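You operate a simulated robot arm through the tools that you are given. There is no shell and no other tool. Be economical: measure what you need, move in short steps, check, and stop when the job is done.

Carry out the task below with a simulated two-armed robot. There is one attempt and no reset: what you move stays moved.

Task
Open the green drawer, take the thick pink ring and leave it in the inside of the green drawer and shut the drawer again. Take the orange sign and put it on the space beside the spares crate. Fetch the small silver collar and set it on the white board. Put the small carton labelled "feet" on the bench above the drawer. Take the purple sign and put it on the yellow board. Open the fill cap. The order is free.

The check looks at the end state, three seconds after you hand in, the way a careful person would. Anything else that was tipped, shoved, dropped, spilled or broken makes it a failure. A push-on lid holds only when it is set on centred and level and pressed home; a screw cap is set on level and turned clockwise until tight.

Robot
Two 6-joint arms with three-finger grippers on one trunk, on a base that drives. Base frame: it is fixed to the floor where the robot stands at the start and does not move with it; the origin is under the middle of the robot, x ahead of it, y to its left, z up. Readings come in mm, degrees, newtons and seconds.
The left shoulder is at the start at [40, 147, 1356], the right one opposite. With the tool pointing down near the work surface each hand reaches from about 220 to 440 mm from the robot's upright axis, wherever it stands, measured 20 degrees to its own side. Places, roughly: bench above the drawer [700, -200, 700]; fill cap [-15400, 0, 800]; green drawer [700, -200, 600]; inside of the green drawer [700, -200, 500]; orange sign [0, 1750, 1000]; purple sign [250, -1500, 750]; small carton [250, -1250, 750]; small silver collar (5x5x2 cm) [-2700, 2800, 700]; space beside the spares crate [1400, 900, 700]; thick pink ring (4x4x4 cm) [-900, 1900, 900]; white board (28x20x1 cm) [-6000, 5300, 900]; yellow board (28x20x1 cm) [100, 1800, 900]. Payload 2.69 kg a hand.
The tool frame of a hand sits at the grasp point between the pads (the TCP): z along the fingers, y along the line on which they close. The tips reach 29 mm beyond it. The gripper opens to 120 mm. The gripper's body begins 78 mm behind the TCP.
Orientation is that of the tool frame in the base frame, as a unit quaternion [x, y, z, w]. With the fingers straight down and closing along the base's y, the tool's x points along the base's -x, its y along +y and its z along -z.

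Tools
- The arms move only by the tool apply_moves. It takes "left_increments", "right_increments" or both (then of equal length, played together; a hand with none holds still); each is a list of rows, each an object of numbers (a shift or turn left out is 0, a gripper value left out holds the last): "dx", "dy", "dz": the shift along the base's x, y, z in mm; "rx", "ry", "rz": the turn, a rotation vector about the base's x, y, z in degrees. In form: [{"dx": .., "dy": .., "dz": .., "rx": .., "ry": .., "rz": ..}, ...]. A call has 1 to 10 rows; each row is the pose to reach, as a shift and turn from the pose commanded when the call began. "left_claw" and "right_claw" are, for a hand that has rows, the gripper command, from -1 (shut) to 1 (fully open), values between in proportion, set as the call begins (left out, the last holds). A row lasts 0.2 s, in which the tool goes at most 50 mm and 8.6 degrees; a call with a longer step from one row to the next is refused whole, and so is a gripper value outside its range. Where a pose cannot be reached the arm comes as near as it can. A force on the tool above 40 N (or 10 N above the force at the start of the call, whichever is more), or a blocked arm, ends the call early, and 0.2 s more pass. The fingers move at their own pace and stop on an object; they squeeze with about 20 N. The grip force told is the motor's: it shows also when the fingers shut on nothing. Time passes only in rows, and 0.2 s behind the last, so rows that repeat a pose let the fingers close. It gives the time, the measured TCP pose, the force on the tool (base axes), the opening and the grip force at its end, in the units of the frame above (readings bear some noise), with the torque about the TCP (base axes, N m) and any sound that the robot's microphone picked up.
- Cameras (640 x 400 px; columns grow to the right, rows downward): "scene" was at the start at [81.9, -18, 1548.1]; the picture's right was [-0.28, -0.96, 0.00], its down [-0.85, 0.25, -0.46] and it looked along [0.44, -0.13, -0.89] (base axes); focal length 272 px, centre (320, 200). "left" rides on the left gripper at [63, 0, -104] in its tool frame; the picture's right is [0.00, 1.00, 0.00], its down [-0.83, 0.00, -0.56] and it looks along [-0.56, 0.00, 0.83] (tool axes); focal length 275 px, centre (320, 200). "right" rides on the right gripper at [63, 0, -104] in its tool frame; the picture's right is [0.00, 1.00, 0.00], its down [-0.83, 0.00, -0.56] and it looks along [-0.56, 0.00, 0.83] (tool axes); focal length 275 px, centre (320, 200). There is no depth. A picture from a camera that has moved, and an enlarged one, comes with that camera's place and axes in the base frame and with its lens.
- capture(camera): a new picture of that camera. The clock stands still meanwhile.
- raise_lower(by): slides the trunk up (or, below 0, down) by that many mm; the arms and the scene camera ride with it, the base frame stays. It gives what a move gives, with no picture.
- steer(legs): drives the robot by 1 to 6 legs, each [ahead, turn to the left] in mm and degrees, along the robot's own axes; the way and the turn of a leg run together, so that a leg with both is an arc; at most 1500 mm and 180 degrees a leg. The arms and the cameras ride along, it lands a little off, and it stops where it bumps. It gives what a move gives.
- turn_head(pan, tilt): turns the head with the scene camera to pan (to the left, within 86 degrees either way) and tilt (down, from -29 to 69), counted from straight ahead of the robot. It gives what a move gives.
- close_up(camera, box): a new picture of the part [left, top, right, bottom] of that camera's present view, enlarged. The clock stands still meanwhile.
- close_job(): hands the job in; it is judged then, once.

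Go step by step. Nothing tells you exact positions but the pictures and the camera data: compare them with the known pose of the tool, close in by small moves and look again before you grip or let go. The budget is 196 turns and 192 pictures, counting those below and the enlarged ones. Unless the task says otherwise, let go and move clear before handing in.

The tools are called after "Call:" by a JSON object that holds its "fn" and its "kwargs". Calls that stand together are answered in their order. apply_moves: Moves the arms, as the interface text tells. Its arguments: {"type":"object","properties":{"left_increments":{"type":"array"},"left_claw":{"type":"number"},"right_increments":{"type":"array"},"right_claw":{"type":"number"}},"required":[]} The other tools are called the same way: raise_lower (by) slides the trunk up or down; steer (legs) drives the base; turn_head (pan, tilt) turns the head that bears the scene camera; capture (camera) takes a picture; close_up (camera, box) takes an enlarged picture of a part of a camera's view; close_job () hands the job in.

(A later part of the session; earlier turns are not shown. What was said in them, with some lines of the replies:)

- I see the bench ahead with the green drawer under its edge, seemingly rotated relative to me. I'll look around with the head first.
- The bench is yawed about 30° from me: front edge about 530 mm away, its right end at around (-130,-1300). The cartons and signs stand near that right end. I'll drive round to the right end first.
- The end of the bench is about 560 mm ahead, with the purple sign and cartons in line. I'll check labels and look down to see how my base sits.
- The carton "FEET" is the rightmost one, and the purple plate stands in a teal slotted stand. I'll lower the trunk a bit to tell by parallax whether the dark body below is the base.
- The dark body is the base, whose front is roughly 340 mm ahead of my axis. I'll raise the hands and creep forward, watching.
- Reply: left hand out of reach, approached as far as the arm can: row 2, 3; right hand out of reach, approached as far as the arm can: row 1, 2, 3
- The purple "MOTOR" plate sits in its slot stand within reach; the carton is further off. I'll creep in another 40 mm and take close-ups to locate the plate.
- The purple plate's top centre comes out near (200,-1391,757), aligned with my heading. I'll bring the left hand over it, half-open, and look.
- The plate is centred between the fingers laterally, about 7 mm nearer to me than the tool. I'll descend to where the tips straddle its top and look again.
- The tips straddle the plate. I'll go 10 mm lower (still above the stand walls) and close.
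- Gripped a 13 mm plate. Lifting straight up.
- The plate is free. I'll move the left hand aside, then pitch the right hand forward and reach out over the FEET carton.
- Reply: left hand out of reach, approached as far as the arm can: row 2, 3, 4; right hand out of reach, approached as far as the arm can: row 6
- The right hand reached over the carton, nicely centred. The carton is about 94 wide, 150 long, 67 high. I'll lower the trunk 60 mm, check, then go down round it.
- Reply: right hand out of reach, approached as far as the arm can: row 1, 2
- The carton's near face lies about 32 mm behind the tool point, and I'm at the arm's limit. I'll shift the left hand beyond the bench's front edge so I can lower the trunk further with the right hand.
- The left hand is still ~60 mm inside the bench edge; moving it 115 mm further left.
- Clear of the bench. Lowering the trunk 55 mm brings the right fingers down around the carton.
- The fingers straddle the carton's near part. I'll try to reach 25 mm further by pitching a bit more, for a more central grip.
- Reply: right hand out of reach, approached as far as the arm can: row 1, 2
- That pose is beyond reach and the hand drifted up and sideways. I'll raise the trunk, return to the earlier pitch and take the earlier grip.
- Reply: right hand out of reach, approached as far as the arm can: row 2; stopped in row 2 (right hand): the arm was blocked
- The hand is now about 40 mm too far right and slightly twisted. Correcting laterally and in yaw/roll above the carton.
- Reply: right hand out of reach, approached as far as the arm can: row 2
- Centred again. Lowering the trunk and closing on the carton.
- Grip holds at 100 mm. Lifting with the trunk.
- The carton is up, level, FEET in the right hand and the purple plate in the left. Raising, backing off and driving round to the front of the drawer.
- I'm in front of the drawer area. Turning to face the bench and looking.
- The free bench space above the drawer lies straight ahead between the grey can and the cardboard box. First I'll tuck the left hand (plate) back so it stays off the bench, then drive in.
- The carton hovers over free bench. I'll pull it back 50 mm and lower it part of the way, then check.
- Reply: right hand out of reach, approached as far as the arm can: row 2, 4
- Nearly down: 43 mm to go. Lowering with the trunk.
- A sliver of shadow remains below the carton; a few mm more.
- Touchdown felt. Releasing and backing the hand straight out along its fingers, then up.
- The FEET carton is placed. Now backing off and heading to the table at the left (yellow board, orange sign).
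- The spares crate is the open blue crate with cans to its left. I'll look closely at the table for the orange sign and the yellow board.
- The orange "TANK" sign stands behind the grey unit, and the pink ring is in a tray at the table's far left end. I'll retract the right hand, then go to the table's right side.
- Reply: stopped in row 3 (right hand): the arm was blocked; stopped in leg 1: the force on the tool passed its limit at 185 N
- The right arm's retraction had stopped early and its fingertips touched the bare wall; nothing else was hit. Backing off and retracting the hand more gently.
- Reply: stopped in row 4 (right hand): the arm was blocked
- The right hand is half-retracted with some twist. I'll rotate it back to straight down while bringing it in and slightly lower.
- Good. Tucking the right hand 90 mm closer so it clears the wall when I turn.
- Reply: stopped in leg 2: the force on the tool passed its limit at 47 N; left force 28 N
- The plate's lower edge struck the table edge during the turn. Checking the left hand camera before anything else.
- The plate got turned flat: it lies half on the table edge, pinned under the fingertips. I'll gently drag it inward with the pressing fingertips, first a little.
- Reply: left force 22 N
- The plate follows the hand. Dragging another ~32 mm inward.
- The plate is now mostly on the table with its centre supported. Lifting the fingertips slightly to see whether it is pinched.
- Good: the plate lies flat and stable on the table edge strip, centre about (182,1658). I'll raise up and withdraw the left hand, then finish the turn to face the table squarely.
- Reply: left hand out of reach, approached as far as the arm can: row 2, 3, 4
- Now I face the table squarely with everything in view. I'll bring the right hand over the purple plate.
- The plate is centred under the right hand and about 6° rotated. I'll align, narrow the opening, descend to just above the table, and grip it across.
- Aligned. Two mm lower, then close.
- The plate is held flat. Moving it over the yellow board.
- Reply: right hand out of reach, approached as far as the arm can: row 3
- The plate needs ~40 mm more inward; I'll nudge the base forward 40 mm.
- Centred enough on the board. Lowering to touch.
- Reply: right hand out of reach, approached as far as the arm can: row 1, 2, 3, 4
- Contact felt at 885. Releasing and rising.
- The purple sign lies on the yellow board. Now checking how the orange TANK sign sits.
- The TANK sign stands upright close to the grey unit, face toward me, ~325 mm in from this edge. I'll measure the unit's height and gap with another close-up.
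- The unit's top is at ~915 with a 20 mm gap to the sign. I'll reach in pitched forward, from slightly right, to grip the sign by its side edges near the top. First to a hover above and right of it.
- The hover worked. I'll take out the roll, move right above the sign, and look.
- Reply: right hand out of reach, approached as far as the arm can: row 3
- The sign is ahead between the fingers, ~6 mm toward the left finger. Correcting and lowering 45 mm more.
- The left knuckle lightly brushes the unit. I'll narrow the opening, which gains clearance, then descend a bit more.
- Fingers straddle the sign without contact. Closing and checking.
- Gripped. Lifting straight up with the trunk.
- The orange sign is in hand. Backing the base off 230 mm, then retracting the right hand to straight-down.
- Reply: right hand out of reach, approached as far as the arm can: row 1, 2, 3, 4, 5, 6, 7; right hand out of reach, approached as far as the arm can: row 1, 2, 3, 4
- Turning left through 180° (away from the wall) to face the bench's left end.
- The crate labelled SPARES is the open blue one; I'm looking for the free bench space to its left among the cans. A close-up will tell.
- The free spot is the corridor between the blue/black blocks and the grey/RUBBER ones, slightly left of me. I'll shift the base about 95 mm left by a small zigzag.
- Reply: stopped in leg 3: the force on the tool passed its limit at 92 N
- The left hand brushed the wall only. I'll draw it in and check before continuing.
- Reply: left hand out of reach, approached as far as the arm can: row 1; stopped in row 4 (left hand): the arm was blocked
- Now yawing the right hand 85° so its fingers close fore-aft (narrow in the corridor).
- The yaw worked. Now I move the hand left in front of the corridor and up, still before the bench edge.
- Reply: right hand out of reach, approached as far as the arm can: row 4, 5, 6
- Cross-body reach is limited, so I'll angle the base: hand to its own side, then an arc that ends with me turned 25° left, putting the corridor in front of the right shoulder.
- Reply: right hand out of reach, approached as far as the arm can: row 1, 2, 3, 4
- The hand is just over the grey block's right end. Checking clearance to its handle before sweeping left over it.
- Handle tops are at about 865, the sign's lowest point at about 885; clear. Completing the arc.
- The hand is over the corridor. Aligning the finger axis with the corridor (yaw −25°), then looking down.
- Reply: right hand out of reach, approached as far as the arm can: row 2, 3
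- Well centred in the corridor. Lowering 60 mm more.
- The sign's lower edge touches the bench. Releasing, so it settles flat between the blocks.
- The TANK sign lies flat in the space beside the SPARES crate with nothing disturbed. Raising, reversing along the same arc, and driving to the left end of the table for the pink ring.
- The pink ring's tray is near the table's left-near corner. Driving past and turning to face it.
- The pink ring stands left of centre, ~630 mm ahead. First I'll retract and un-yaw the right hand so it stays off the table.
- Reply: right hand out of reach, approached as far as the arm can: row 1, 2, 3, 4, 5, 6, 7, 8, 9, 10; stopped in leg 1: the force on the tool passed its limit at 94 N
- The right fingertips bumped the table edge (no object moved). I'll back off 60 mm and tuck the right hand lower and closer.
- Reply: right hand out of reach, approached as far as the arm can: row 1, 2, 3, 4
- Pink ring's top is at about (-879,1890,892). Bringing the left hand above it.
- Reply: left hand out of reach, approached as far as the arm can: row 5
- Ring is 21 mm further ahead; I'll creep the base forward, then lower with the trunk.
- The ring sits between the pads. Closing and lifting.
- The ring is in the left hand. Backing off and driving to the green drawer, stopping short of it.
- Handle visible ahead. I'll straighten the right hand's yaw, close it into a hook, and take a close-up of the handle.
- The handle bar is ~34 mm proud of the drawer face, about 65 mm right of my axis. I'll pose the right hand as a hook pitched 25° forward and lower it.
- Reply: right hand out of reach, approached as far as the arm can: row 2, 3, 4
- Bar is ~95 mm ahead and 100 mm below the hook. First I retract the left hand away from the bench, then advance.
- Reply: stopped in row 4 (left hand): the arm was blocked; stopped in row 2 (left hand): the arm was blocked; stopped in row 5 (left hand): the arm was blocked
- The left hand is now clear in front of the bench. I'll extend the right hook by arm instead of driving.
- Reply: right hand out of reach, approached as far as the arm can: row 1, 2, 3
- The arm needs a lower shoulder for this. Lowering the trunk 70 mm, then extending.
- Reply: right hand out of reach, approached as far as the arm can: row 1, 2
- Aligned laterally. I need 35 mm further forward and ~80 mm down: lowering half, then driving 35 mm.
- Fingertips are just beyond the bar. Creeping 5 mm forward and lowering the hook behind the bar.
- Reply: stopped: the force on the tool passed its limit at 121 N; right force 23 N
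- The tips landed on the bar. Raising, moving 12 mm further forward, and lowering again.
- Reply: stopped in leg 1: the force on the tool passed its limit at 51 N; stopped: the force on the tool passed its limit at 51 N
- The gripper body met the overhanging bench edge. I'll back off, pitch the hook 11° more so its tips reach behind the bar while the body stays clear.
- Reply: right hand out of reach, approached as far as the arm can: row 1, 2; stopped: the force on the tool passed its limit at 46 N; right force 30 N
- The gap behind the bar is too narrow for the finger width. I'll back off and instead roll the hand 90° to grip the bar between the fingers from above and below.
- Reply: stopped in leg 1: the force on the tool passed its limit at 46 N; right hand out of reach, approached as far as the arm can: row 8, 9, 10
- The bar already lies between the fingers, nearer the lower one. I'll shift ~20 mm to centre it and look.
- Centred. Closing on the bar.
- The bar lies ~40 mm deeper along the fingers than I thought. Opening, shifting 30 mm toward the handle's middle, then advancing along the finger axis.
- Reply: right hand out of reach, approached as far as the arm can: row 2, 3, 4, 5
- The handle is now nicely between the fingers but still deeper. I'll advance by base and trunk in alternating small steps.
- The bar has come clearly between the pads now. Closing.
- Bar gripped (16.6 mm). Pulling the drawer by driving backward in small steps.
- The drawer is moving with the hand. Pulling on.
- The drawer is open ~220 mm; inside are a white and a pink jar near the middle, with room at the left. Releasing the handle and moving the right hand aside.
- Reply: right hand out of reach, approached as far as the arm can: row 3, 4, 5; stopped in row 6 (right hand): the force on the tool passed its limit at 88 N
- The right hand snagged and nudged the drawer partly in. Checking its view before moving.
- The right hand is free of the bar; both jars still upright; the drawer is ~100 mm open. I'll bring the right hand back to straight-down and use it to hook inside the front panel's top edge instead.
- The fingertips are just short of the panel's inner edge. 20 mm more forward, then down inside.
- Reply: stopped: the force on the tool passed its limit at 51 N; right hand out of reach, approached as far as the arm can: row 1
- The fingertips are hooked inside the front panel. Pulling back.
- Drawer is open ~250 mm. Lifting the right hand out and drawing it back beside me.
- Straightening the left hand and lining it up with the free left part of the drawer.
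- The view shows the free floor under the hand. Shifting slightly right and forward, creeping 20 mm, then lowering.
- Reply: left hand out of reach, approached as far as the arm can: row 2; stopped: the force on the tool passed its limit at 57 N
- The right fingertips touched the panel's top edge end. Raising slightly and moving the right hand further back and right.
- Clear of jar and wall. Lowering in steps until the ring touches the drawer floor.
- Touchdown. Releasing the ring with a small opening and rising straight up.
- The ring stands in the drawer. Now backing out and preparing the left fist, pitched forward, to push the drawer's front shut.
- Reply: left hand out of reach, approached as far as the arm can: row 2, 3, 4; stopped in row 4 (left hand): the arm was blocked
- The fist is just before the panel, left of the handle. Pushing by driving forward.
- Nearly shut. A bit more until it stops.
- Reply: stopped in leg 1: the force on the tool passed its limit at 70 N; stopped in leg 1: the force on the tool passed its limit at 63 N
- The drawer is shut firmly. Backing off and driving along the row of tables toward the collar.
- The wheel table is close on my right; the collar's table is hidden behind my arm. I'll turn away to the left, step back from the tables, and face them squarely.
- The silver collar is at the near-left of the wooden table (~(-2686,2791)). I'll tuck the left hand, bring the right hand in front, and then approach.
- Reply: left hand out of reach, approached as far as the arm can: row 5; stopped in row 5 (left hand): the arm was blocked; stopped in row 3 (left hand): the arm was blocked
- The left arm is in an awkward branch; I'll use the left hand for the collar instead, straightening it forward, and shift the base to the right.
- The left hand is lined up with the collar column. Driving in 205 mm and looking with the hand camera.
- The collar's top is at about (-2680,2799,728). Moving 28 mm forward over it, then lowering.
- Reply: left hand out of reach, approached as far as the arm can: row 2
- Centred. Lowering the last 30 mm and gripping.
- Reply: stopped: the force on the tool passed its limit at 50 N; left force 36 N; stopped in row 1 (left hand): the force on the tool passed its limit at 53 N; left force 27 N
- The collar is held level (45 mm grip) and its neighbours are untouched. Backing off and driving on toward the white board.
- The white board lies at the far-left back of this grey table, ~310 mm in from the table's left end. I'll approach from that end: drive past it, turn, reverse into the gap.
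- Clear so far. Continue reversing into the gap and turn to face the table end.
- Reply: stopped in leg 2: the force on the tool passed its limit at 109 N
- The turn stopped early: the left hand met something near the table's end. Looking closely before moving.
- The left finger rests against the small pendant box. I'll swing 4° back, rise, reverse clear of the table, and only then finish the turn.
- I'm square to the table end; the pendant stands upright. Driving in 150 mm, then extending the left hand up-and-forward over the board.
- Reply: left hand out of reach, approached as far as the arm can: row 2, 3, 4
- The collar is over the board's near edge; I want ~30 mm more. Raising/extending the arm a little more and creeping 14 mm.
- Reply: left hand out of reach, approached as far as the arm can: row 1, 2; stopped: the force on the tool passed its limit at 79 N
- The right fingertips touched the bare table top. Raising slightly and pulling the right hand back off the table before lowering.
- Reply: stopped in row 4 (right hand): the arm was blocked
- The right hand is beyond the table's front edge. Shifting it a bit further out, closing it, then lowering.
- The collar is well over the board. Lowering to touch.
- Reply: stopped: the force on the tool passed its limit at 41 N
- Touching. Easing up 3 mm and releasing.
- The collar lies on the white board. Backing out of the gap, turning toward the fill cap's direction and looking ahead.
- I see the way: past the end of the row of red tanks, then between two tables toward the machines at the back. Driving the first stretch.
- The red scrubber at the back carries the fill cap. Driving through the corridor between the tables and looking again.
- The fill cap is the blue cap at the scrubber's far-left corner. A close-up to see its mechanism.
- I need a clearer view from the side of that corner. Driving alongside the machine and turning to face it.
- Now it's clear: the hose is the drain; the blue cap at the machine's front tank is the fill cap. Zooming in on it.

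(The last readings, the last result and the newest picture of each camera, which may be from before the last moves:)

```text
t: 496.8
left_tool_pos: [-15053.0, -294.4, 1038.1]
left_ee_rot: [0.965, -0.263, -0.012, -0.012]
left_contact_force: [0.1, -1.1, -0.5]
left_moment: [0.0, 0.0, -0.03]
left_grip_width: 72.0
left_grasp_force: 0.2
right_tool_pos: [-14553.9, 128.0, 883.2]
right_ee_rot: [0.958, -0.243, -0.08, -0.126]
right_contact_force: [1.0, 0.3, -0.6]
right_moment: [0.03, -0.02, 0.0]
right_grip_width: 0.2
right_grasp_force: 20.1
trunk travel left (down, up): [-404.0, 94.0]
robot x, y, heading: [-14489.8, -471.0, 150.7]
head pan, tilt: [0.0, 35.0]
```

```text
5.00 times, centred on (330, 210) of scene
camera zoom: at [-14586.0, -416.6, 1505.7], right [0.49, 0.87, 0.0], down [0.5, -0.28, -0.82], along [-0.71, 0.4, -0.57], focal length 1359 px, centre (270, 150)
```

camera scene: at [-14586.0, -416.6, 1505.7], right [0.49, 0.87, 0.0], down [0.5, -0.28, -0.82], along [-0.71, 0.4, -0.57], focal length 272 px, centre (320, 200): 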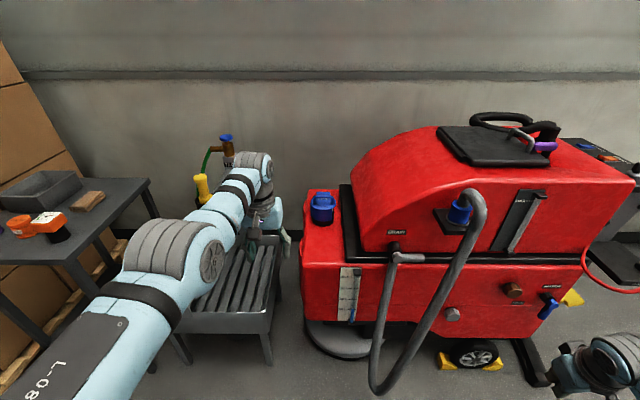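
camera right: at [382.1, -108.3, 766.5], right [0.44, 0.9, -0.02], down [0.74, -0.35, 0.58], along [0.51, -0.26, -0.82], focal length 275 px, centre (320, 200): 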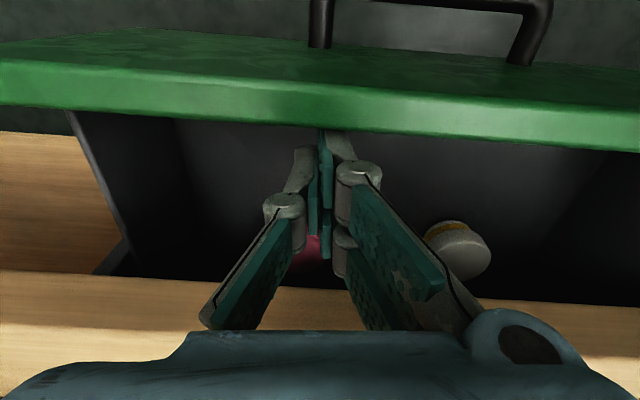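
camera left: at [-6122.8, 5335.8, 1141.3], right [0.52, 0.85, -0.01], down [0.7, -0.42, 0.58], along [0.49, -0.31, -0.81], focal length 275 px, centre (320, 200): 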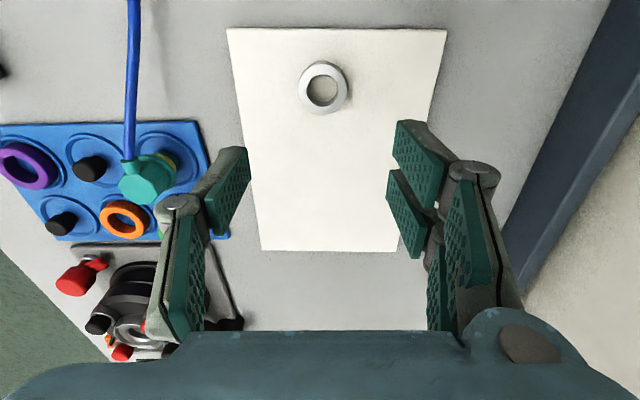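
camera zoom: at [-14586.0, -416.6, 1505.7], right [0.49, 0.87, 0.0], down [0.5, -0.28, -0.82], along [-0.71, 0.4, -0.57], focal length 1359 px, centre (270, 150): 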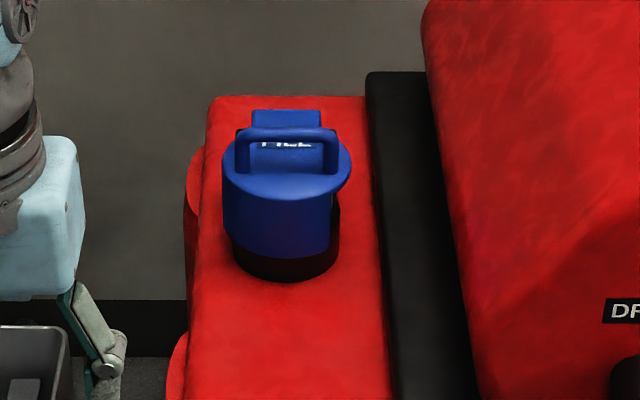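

The fill cap is a hinged blue lid with a bail handle, hinge on the far side. I'll drive closer, yaw the left hand so it can pinch the bail fore-aft, and look down at the clearance to the hose.

Call:
{"fn": "steer", "kwargs": {"legs": [[230, 0]]}}

Call:
{"fn": "apply_moves", "kwargs": {"left_increments": [{"rz": -8.6}, {"rz": -17.2}, {"rz": -25.8}, {"rz": -34.4}, {"rz": -43}, {"rz": -51.6}, {"rz": -60.2}, {"rz": -68.8}, {"rz": -77.4}, {"rz": -86}], "left_claw": -0.3}}

Call:
{"fn": "turn_head", "kwargs": {"pan": 0, "tilt": 62}}

Call:
{"fn": "capture", "kwargs": {"camera": "scene"}}

```text
t: 498.6
left_tool_pos: [-15254.9, -181.5, 1040.0]
left_ee_rot: [0.964, -0.264, -0.013, -0.011]
left_contact_force: [-0.4, -0.1, -0.3]
left_moment: [-0.01, 0.02, -0.01]
left_grip_width: 72.0
left_grasp_force: 0.0
right_tool_pos: [-14758.0, 242.3, 883.8]
right_ee_rot: [0.958, -0.244, -0.081, -0.127]
right_contact_force: [-0.1, -1.0, 0.0]
right_moment: [0.05, 0.02, 0.01]
right_grip_width: 0.2
right_grasp_force: 20.7
trunk travel left (down, up): [-404.0, 94.0]
robot x, y, heading: [-14695.8, -356.7, 150.5]
head pan, tilt: [0.0, 35.0]
```

```text
t: 500.8
left_tool_pos: [-15250.2, -187.9, 1038.0]
left_ee_rot: [-0.524, 0.851, 0.001, 0.018]
left_contact_force: [-0.7, 0.2, 0.6]
left_moment: [0.02, -0.01, 0.01]
left_grip_width: 42.0
left_grasp_force: 0.0
left hand out of reach, approached as far as the arm can: row 4, 5, 6, 7, 8, 9, 10
right_tool_pos: [-14760.1, 244.3, 883.6]
right_ee_rot: [0.958, -0.243, -0.08, -0.126]
right_contact_force: [-1.2, 0.1, -0.5]
right_moment: [0.01, 0.0, -0.02]
right_grip_width: 0.4
right_grasp_force: 19.6
trunk travel left (down, up): [-404.0, 94.0]
robot x, y, heading: [-14696.6, -354.2, 150.6]
head pan, tilt: [0.0, 35.0]
```

```text
t: 501.7
left_tool_pos: [-15248.3, -186.8, 1036.4]
left_ee_rot: [-0.527, 0.85, 0.001, 0.017]
left_contact_force: [-0.1, 0.1, 0.1]
left_moment: [0.0, -0.02, -0.01]
left_grip_width: 41.9
left_grasp_force: 0.1
right_tool_pos: [-14758.6, 244.6, 885.1]
right_ee_rot: [0.958, -0.243, -0.08, -0.127]
right_contact_force: [-0.2, 1.0, -0.8]
right_moment: [-0.03, 0.03, 0.0]
right_grip_width: 0.0
right_grasp_force: 20.0
trunk travel left (down, up): [-404.0, 94.0]
robot x, y, heading: [-14700.5, -354.3, 150.5]
head pan, tilt: [0.0, 62.0]
```

```text
18 pictures are left
camera scene: at [-14770.1, -312.9, 1469.2], right [0.49, 0.87, 0.0], down [0.77, -0.43, -0.47], along [-0.41, 0.23, -0.88], focal length 272 px, centre (320, 200)
```

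scene: 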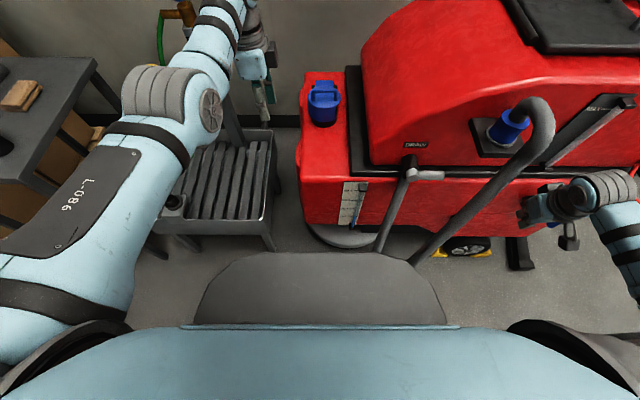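

I can nearly reach; before choosing the grip I need to see the lid's hinge and tab exactly.

Call:
{"fn": "close_up", "kwargs": {"camera": "scene", "box": [290, 60, 370, 140]}}

Call:
{"fn": "capture", "kwargs": {"camera": "left"}}

```text
5.00 times, centred on (330, 100) of scene
camera zoom: at [-14770.1, -312.9, 1469.2], right [0.49, 0.87, 0.0], down [0.77, -0.43, -0.47], along [-0.41, 0.23, -0.88], focal length 1359 px, centre (270, 700)
```

zoom: 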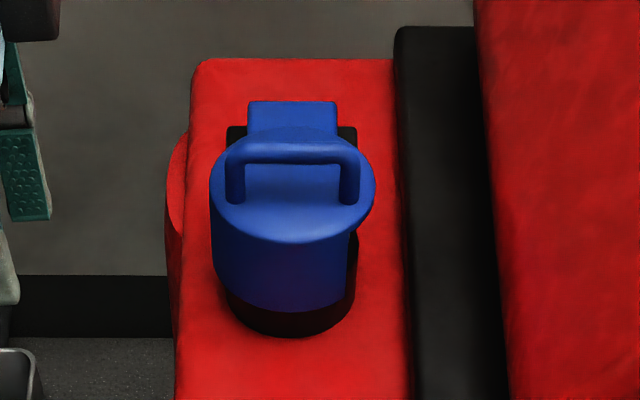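

```text
16 pictures are left
camera left: at [-15279.9, -245.7, 1140.9], right [-0.89, 0.45, -0.02], down [0.36, 0.73, 0.58], along [0.27, 0.51, -0.81], focal length 275 px, centre (320, 200)
```

left: 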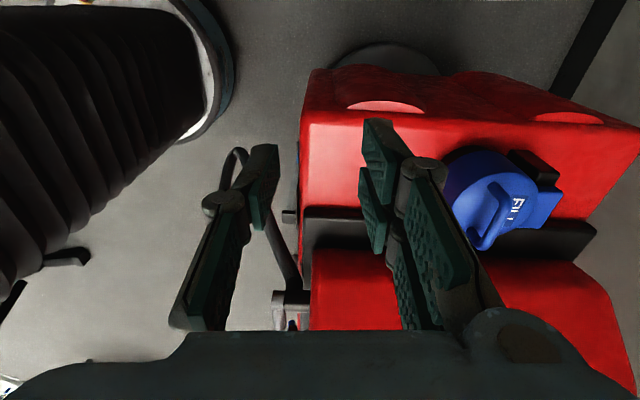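

The drain hose actually hangs ~250 mm right of my axis, so shifting left lets me come closer, with the right hand facing the cap. First I bring the right hand in front, straight down and yawed to pinch fore-aft.

Call:
{"fn": "apply_moves", "kwargs": {"right_increments": [{"dx": -20, "dy": -24, "rx": -0.8, "ry": -1.5, "rz": 8.1}, {"dx": -40, "dy": -48, "rx": -1.6, "ry": -3, "rz": 16.2}, {"dx": -60, "dy": -71, "dz": 5, "rx": -2.4, "ry": -4.6, "rz": 24.3}, {"dx": -80, "dy": -95, "dz": 8, "rx": -3.2, "ry": -6.2, "rz": 32.4}, {"dx": -100, "dy": -118, "dz": 10, "rx": -4, "ry": -7.7, "rz": 40.5}, {"dx": -120, "dy": -142, "dz": 12, "rx": -4.8, "ry": -9.2, "rz": 48.6}, {"dx": -140, "dy": -165, "dz": 14, "rx": -5.6, "ry": -10.8, "rz": 56.7}, {"dx": -160, "dy": -188, "dz": 16, "rx": -6.4, "ry": -12.3, "rz": 64.8}, {"dx": -180, "dy": -211, "dz": 18, "rx": -7.2, "ry": -13.9, "rz": 72.9}, {"dx": -200, "dy": -234, "dz": 20, "rx": -8, "ry": -15.4, "rz": 81}], "right_claw": -0.2}}

```text
t: 503.9
left_tool_pos: [-15250.1, -187.1, 1037.8]
left_ee_rot: [-0.526, 0.85, 0.001, 0.017]
left_contact_force: [0.1, -0.3, 0.6]
left_moment: [-0.01, -0.01, -0.01]
left_grip_width: 42.0
left_grasp_force: 0.1
right_tool_pos: [-14969.0, 9.1, 883.3]
right_ee_rot: [0.893, 0.449, -0.007, -0.012]
right_contact_force: [0.4, 0.2, 0.1]
right_moment: [0.05, 0.0, -0.03]
right_grip_width: 47.9
right_grasp_force: 0.1
right hand out of reach, approached as far as the arm can: row 7, 8, 9, 10
trunk travel left (down, up): [-404.0, 94.0]
robot x, y, heading: [-14699.6, -355.0, 150.4]
head pan, tilt: [0.0, 62.0]
```

Worked. Raising 40 mm and doing the left-shift zigzag.

Call:
{"fn": "raise_lower", "kwargs": {"by": 40}}

Call:
{"fn": "steer", "kwargs": {"legs": [[0, 45], [240, 0], [0, -45]]}}

Call:
{"fn": "capture", "kwargs": {"camera": "scene"}}

```text
t: 504.7
left_tool_pos: [-15248.9, -187.5, 1079.5]
left_ee_rot: [-0.526, 0.85, 0.001, 0.017]
left_contact_force: [0.1, -0.8, -0.6]
left_moment: [-0.03, -0.01, 0.03]
left_grip_width: 42.0
left_grasp_force: 0.1
right_tool_pos: [-14967.6, 9.9, 923.8]
right_ee_rot: [0.894, 0.448, -0.008, -0.011]
right_contact_force: [-0.4, 0.3, 0.5]
right_moment: [0.01, 0.02, 0.0]
right_grip_width: 47.8
right_grasp_force: 0.1
trunk travel left (down, up): [-444.0, 54.0]
robot x, y, heading: [-14694.3, -354.1, 150.4]
head pan, tilt: [0.0, 62.0]
```

```text
t: 510.6
left_tool_pos: [-15486.2, -251.4, 1078.5]
left_ee_rot: [-0.525, 0.851, 0.0, 0.018]
left_contact_force: [-0.1, 0.4, -0.5]
left_moment: [0.01, 0.0, 0.01]
left_grip_width: 42.0
left_grasp_force: 0.1
right_tool_pos: [-15204.2, -54.6, 923.7]
right_ee_rot: [0.894, 0.447, -0.009, -0.011]
right_contact_force: [-0.1, -0.7, -0.1]
right_moment: [0.04, 0.0, -0.02]
right_grip_width: 48.0
right_grasp_force: 0.2
trunk travel left (down, up): [-444.0, 54.0]
robot x, y, heading: [-14934.6, -424.9, 150.6]
head pan, tilt: [0.0, 62.0]
```

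```text
15 pictures are left
camera scene: at [-15008.0, -378.3, 1509.7], right [0.49, 0.87, 0.0], down [0.77, -0.43, -0.47], along [-0.41, 0.23, -0.88], focal length 272 px, centre (320, 200)
```

scene: 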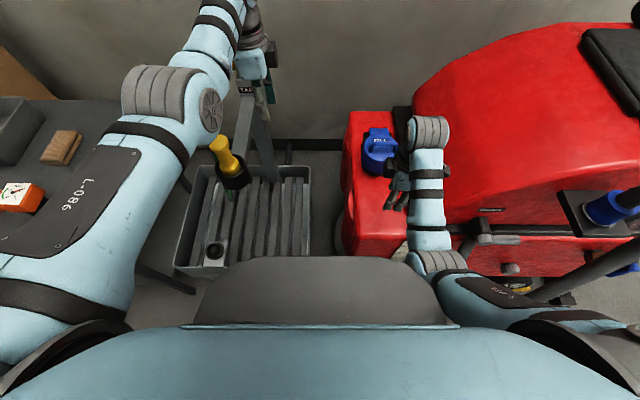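

I'm right in position: the cap is ~640 mm ahead of my axis and straight in front of the right shoulder. Extending the right hand over it (pitched 20°), then lowering the trunk and looking.

Call:
{"fn": "apply_moves", "kwargs": {"right_increments": [{"dx": -32, "dy": 21, "dz": 20, "rx": 1.6, "ry": 2.9}, {"dx": -65, "dy": 42, "dz": 40, "rx": 3.3, "ry": 5.8}, {"dx": -97, "dy": 63, "dz": 60, "rx": 5, "ry": 8.7}, {"dx": -130, "dy": 84, "dz": 80, "rx": 6.6, "ry": 11.6}, {"dx": -162, "dy": 105, "dz": 95, "rx": 8.3, "ry": 14.5}, {"dx": -194, "dy": 126, "dz": 100, "rx": 9.9, "ry": 17.4}]}}

Call:
{"fn": "raise_lower", "kwargs": {"by": -110}}

Call:
{"fn": "capture", "kwargs": {"camera": "right"}}

```text
t: 512.0
left_tool_pos: [-15485.5, -251.8, 1079.6]
left_ee_rot: [-0.525, 0.851, 0.001, 0.017]
left_contact_force: [-0.7, -0.3, 0.2]
left_moment: [0.01, -0.01, 0.01]
left_grip_width: 42.1
left_grasp_force: 0.2
right_tool_pos: [-15400.4, 69.6, 1022.6]
right_ee_rot: [0.878, 0.439, -0.107, -0.156]
right_contact_force: [-0.1, -0.2, -1.2]
right_moment: [0.0, -0.02, 0.02]
right_grip_width: 48.1
right_grasp_force: 0.0
trunk travel left (down, up): [-444.0, 54.0]
robot x, y, heading: [-14933.7, -419.3, 150.8]
head pan, tilt: [0.0, 62.0]
```

```text
t: 513.4
left_tool_pos: [-15486.4, -251.6, 968.1]
left_ee_rot: [-0.525, 0.851, 0.001, 0.017]
left_contact_force: [-0.2, 0.1, -0.3]
left_moment: [-0.01, 0.01, 0.01]
left_grip_width: 41.9
left_grasp_force: 0.1
right_tool_pos: [-15398.8, 68.9, 911.3]
right_ee_rot: [0.878, 0.44, -0.105, -0.156]
right_contact_force: [0.0, -0.3, -0.1]
right_moment: [0.0, 0.01, 0.0]
right_grip_width: 48.1
right_grasp_force: 0.1
trunk travel left (down, up): [-334.0, 164.0]
robot x, y, heading: [-14936.8, -420.5, 150.4]
head pan, tilt: [0.0, 62.0]
```

```text
14 pictures are left
camera right: at [-15327.4, 102.0, 1005.3], right [0.74, -0.56, -0.37], down [-0.31, -0.77, 0.55], along [-0.59, -0.3, -0.75], focal length 275 px, centre (320, 200)
```

right: 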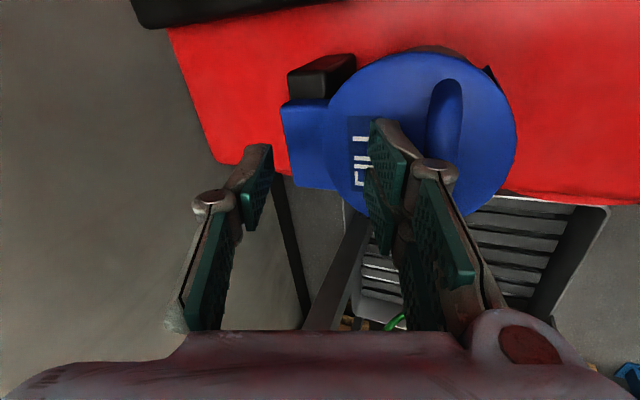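

The hand is above the hinge; the bail is ~57 mm nearer me. Shifting back over the bail and lowering around it.

Call:
{"fn": "apply_moves", "kwargs": {"right_increments": [{"dx": 26, "dy": -12}, {"dx": 52, "dy": -24}]}}

Call:
{"fn": "raise_lower", "kwargs": {"by": -35}}

Call:
{"fn": "capture", "kwargs": {"camera": "right"}}

```text
t: 514.0
left_tool_pos: [-15485.2, -249.5, 968.3]
left_ee_rot: [-0.525, 0.851, 0.001, 0.017]
left_contact_force: [0.5, -0.3, 2.0]
left_moment: [0.02, 0.06, 0.01]
left_grip_width: 42.0
left_grasp_force: 0.1
right_tool_pos: [-15342.7, 45.3, 910.1]
right_ee_rot: [0.879, 0.438, -0.104, -0.154]
right_contact_force: [0.0, -0.4, -0.3]
right_moment: [0.01, -0.04, 0.0]
right_grip_width: 56.9
right_grasp_force: 0.7
trunk travel left (down, up): [-334.0, 164.0]
robot x, y, heading: [-14930.2, -416.0, 150.2]
head pan, tilt: [0.0, 62.0]
```

```text
t: 514.8
left_tool_pos: [-15485.3, -251.9, 933.1]
left_ee_rot: [-0.525, 0.851, 0.002, 0.017]
left_contact_force: [-0.2, 0.2, -0.3]
left_moment: [0.01, -0.01, 0.01]
left_grip_width: 41.9
left_grasp_force: 0.0
right_tool_pos: [-15346.6, 44.9, 877.2]
right_ee_rot: [0.878, 0.44, -0.105, -0.156]
right_contact_force: [3.4, -2.2, 8.3]
right_moment: [-0.06, -0.2, -0.11]
right_grip_width: 58.9
right_grasp_force: 1.8
trunk travel left (down, up): [-299.0, 199.0]
robot x, y, heading: [-14928.1, -418.3, 150.7]
head pan, tilt: [0.0, 62.0]
```

```text
13 pictures are left
camera right: at [-15274.6, 76.5, 971.2], right [0.74, -0.56, -0.37], down [-0.31, -0.77, 0.55], along [-0.59, -0.3, -0.75], focal length 275 px, centre (320, 200)
```

right: 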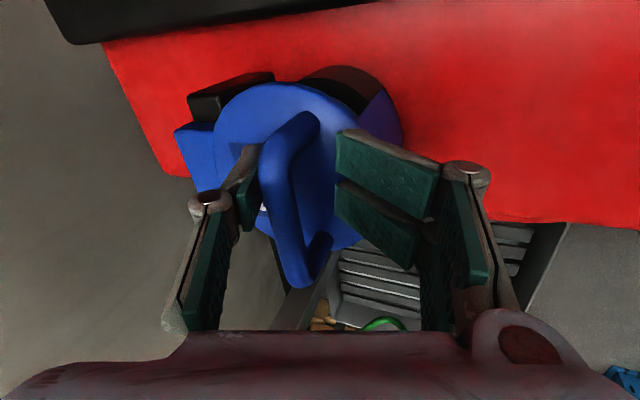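

The bail is now between the fingers. Closing on it.

Call:
{"fn": "apply_moves", "kwargs": {"right_increments": [{}, {}, {}], "right_claw": -1}}

Call:
{"fn": "capture", "kwargs": {"camera": "right"}}

```text
t: 515.6
left_tool_pos: [-15487.4, -251.0, 932.3]
left_ee_rot: [-0.525, 0.851, 0.0, 0.016]
left_contact_force: [-0.5, 1.1, 0.0]
left_moment: [0.01, 0.0, 0.01]
left_grip_width: 42.2
left_grasp_force: 0.0
right_tool_pos: [-15348.4, 46.0, 876.5]
right_ee_rot: [0.878, 0.44, -0.106, -0.158]
right_contact_force: [-18.1, 15.8, 22.1]
right_moment: [-0.81, -0.95, -0.02]
right_grip_width: 43.9
right_grasp_force: 44.4
trunk travel left (down, up): [-299.0, 199.0]
robot x, y, heading: [-14935.2, -418.0, 150.6]
head pan, tilt: [0.0, 62.0]
```

```text
12 pictures are left
camera right: at [-15277.1, 78.7, 971.7], right [0.74, -0.56, -0.37], down [-0.31, -0.77, 0.55], along [-0.6, -0.3, -0.75], focal length 275 px, centre (320, 200)
```

right: 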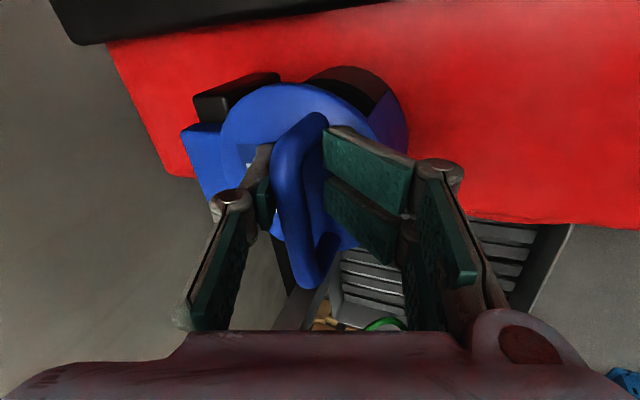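

The bail is clamped. Lifting it along the hinge arc: up and forward.

Call:
{"fn": "apply_moves", "kwargs": {"right_increments": [{"dx": -4, "dy": 2, "dz": 9}, {"dx": -10, "dy": 6, "dz": 18}, {"dx": -17, "dy": 9, "dz": 25}, {"dx": -27, "dy": 15, "dz": 34}, {"dx": -39, "dy": 22, "dz": 42}, {"dx": -50, "dy": 28, "dz": 46, "rx": 1.2, "ry": 2.1}, {"dx": -59, "dy": 34, "dz": 48, "rx": 2.5, "ry": 4.3}]}}

Call:
{"fn": "capture", "kwargs": {"camera": "right"}}

```text
t: 516.9
left_tool_pos: [-15478.9, -257.1, 940.1]
left_ee_rot: [-0.525, 0.851, 0.006, 0.015]
left_contact_force: [-0.8, 0.0, 0.6]
left_moment: [0.01, -0.02, -0.02]
left_grip_width: 41.8
left_grasp_force: 0.0
right_tool_pos: [-15375.8, 62.9, 928.6]
right_ee_rot: [0.878, 0.438, -0.105, -0.161]
right_contact_force: [33.8, -11.6, 29.2]
right_moment: [-1.34, -1.45, -1.13]
right_grip_width: 27.9
right_grasp_force: 45.1
trunk travel left (down, up): [-299.0, 199.0]
robot x, y, heading: [-14934.6, -422.0, 150.1]
head pan, tilt: [0.0, 62.0]
stopped in row 6 (right hand): the force on the tool passed its limit at 57 N (the readings are from after the stop); the commanded pose is now the measured one
```

```text
11 pictures are left
camera right: at [-15303.7, 94.0, 1023.8], right [0.74, -0.56, -0.38], down [-0.31, -0.78, 0.55], along [-0.6, -0.29, -0.75], focal length 275 px, centre (320, 200)
```

right: 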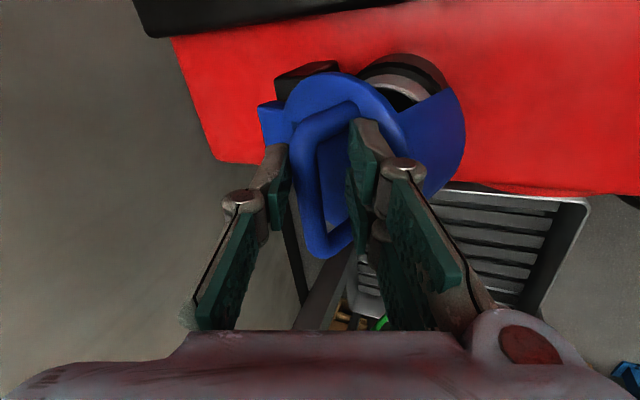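

The filler mouth is showing: the lid is roughly half open. I'll loosen the pinch slightly so it can pivot, and push the bail further forward.

Call:
{"fn": "apply_moves", "kwargs": {"right_increments": [{}, {"dx": -9, "dy": 5, "dz": 3}, {"dx": -20, "dy": 11, "dz": 4}, {"dx": -32, "dy": 18, "dz": 3, "rx": 1.5, "ry": 2.6}, {"dx": -44, "dy": 25, "dz": 0, "rx": 3, "ry": 5.2}, {"dx": -55, "dy": 31, "dz": -3, "rx": 4.5, "ry": 7.8}], "right_claw": -0.45}}

Call:
{"fn": "capture", "kwargs": {"camera": "right"}}

```text
t: 517.8
left_tool_pos: [-15475.2, -259.9, 941.2]
left_ee_rot: [-0.525, 0.851, 0.009, 0.015]
left_contact_force: [-0.4, 0.1, 0.0]
left_moment: [0.05, -0.06, -0.03]
left_grip_width: 42.3
left_grasp_force: 0.1
right_tool_pos: [-15393.8, 72.5, 942.0]
right_ee_rot: [0.876, 0.437, -0.108, -0.17]
right_contact_force: [41.6, -15.9, 58.9]
right_moment: [-0.81, -2.81, -1.03]
right_grip_width: 50.2
right_grasp_force: 12.8
right hand out of reach, approached as far as the arm can: row 4
trunk travel left (down, up): [-299.0, 199.0]
robot x, y, heading: [-14931.0, -418.7, 150.1]
head pan, tilt: [0.0, 62.0]
stopped in row 4 (right hand): the force on the tool passed its limit at 64 N (the readings are from after the stop); the commanded pose is now the measured one
```

```text
10 pictures are left
camera right: at [-15320.5, 103.0, 1036.2], right [0.73, -0.56, -0.39], down [-0.3, -0.78, 0.54], along [-0.61, -0.28, -0.74], focal length 275 px, centre (320, 200)
```

right: 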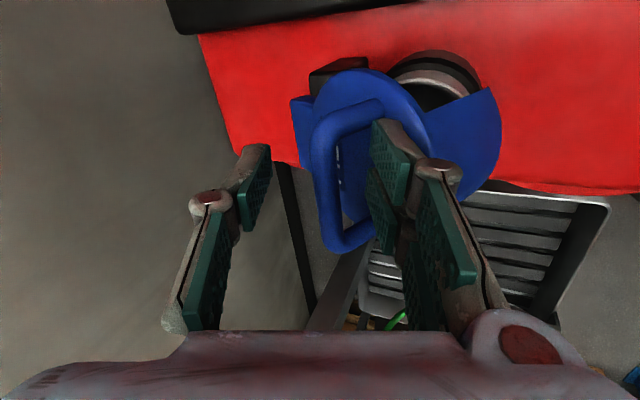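

The lid is ~60° open with the finger wedged. Rising slightly while pushing forward to slide it further over.

Call:
{"fn": "apply_moves", "kwargs": {"right_increments": [{"dz": 8}, {"dx": -6, "dy": 3, "dz": 15}, {"dx": -15, "dy": 9, "dz": 20, "rx": 1, "ry": 1.8}, {"dx": -26, "dy": 15, "dz": 22, "rx": 2, "ry": 3.5}, {"dx": -36, "dy": 20, "dz": 22, "rx": 3.5, "ry": 6}, {"dx": -46, "dy": 26, "dz": 20, "rx": 5, "ry": 8.7}]}}

Call:
{"fn": "capture", "kwargs": {"camera": "right"}}

```text
t: 519.2
left_tool_pos: [-15479.3, -259.4, 938.3]
left_ee_rot: [-0.525, 0.851, 0.007, 0.016]
left_contact_force: [-0.8, 0.4, 0.1]
left_moment: [0.03, 0.0, 0.01]
left_grip_width: 42.0
left_grasp_force: 0.0
right_tool_pos: [-15429.8, 91.5, 959.8]
right_ee_rot: [0.857, 0.429, -0.156, -0.241]
right_contact_force: [7.1, -11.2, 48.0]
right_moment: [-0.25, -1.48, -0.31]
right_grip_width: 19.1
right_grasp_force: 0.0
right hand out of reach, approached as far as the arm can: row 2, 3, 4, 5, 6
trunk travel left (down, up): [-299.0, 199.0]
robot x, y, heading: [-14928.4, -418.2, 150.4]
head pan, tilt: [0.0, 62.0]
```

```text
9 pictures are left
camera right: at [-15343.0, 113.2, 1043.8], right [0.66, -0.51, -0.55], down [-0.22, -0.83, 0.51], along [-0.72, -0.22, -0.66], focal length 275 px, centre (320, 200)
```

right: 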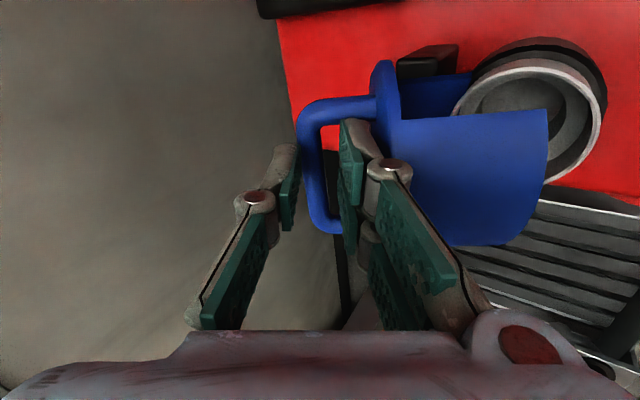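

The lid stands open at about 90°, mouth fully exposed. Loosening and rising out to see whether it stays.

Call:
{"fn": "apply_moves", "kwargs": {"right_increments": [{}, {}], "right_claw": -0.5}}

Call:
{"fn": "raise_lower", "kwargs": {"by": 110}}

Call:
{"fn": "capture", "kwargs": {"camera": "right"}}

```text
t: 519.8
left_tool_pos: [-15481.4, -258.2, 937.4]
left_ee_rot: [-0.525, 0.851, 0.005, 0.017]
left_contact_force: [0.1, -1.0, -0.3]
left_moment: [0.01, 0.02, -0.02]
left_grip_width: 42.2
left_grasp_force: 0.1
right_tool_pos: [-15430.8, 91.7, 958.0]
right_ee_rot: [0.857, 0.43, -0.155, -0.238]
right_contact_force: [2.1, -10.4, 44.6]
right_moment: [-0.1, -1.05, -0.19]
right_grip_width: 14.4
right_grasp_force: 0.0
trunk travel left (down, up): [-299.0, 199.0]
robot x, y, heading: [-14929.7, -416.7, 150.5]
head pan, tilt: [0.0, 62.0]
```

```text
t: 521.2
left_tool_pos: [-15485.1, -251.0, 1043.9]
left_ee_rot: [-0.526, 0.85, 0.0, 0.017]
left_contact_force: [-0.3, 0.0, 0.4]
left_moment: [0.0, 0.03, -0.02]
left_grip_width: 42.1
left_grasp_force: 0.1
right_tool_pos: [-15433.6, 97.4, 1058.6]
right_ee_rot: [0.859, 0.43, -0.153, -0.233]
right_contact_force: [1.0, 0.5, -0.1]
right_moment: [-0.02, 0.0, 0.02]
right_grip_width: 29.8
right_grasp_force: 0.0
trunk travel left (down, up): [-409.0, 89.0]
robot x, y, heading: [-14934.2, -418.7, 150.3]
head pan, tilt: [0.0, 62.0]
```

```text
8 pictures are left
camera right: at [-15348.1, 120.6, 1143.8], right [0.67, -0.52, -0.53], down [-0.23, -0.82, 0.52], along [-0.71, -0.23, -0.67], focal length 275 px, centre (320, 200)
```

right: 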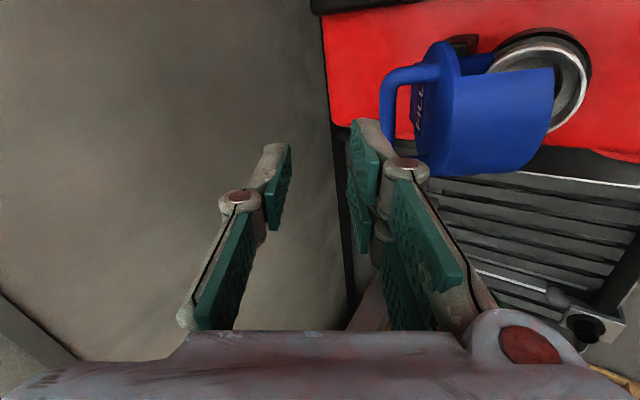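

The lid stays open by itself. One last check after a short wait.

Call:
{"fn": "raise_lower", "kwargs": {"by": 60}}

Call:
{"fn": "close_up", "kwargs": {"camera": "scene", "box": [320, 80, 480, 200]}}

```text
t: 522.2
left_tool_pos: [-15484.9, -252.0, 1103.0]
left_ee_rot: [-0.526, 0.85, 0.001, 0.017]
left_contact_force: [0.0, 0.0, 0.3]
left_moment: [0.0, 0.0, -0.05]
left_grip_width: 42.0
left_grasp_force: 0.0
right_tool_pos: [-15435.2, 97.5, 1119.2]
right_ee_rot: [0.859, 0.43, -0.152, -0.232]
right_contact_force: [-0.2, 0.5, 0.2]
right_moment: [0.03, -0.03, -0.01]
right_grip_width: 30.3
right_grasp_force: 0.1
trunk travel left (down, up): [-469.0, 29.0]
robot x, y, heading: [-14931.9, -420.9, 150.2]
head pan, tilt: [0.0, 62.0]
```

```text
3.33 times, centred on (400, 140) of scene
camera zoom: at [-15006.9, -377.4, 1535.0], right [0.5, 0.87, 0.0], down [0.77, -0.44, -0.47], along [-0.41, 0.23, -0.88], focal length 906 px, centre (53, 400)
```

zoom: 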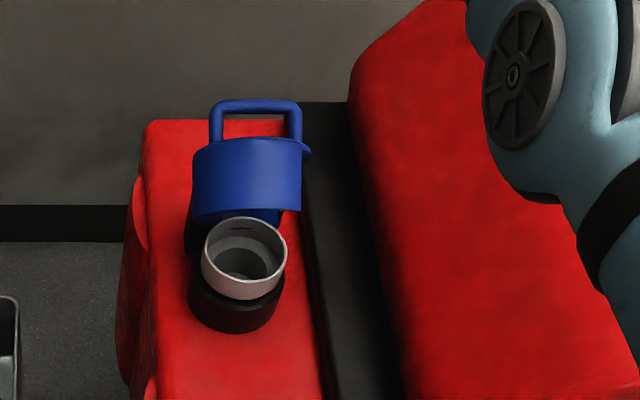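

The fill cap stands wide open, both hands are clear, and every item has been placed. Handing in.

Call:
{"fn": "close_job", "kwargs": {}}

```text
The job is handed in.
```

I finished all six tasks and handed in, but along the way I knocked a few things that weren't part of the job.

**End state:**
- **Green drawer:** the pink ring is inside and the drawer is pushed shut.
- **Orange sign ("TANK"):** it lies flat on the bench in the gap between the blue and grey blocks, left of the spares crate. That gap was the free spot closest to the position you gave.
- **Silver collar:** it is on the white board, near the edge facing the table's end.
- **"Feet" carton:** it is on the bench above the drawer.
- **Purple sign ("MOTOR"):** it lies flat on the yellow board.
- **Fill cap:** the lid stands open at about 90° and stayed there when I let go.

**Contacts along the way:**
- **Pendant box near the white board:** my left hand hit it at over 100 N. It was still upright afterwards but may have shifted by up to about 25 mm; I couldn't tell for certain and didn't move it back.
- **Purple sign:** I knocked it against a table edge while carrying it, so I set it down, gripped it again and then placed it.
- **Tables, wall and drawer:** I bumped the bare wall, several table edges and tops, and the drawer front and its handle. The jars in the drawer were still upright when I last saw them, before I pushed it shut. I saw nothing else tipped or moved.
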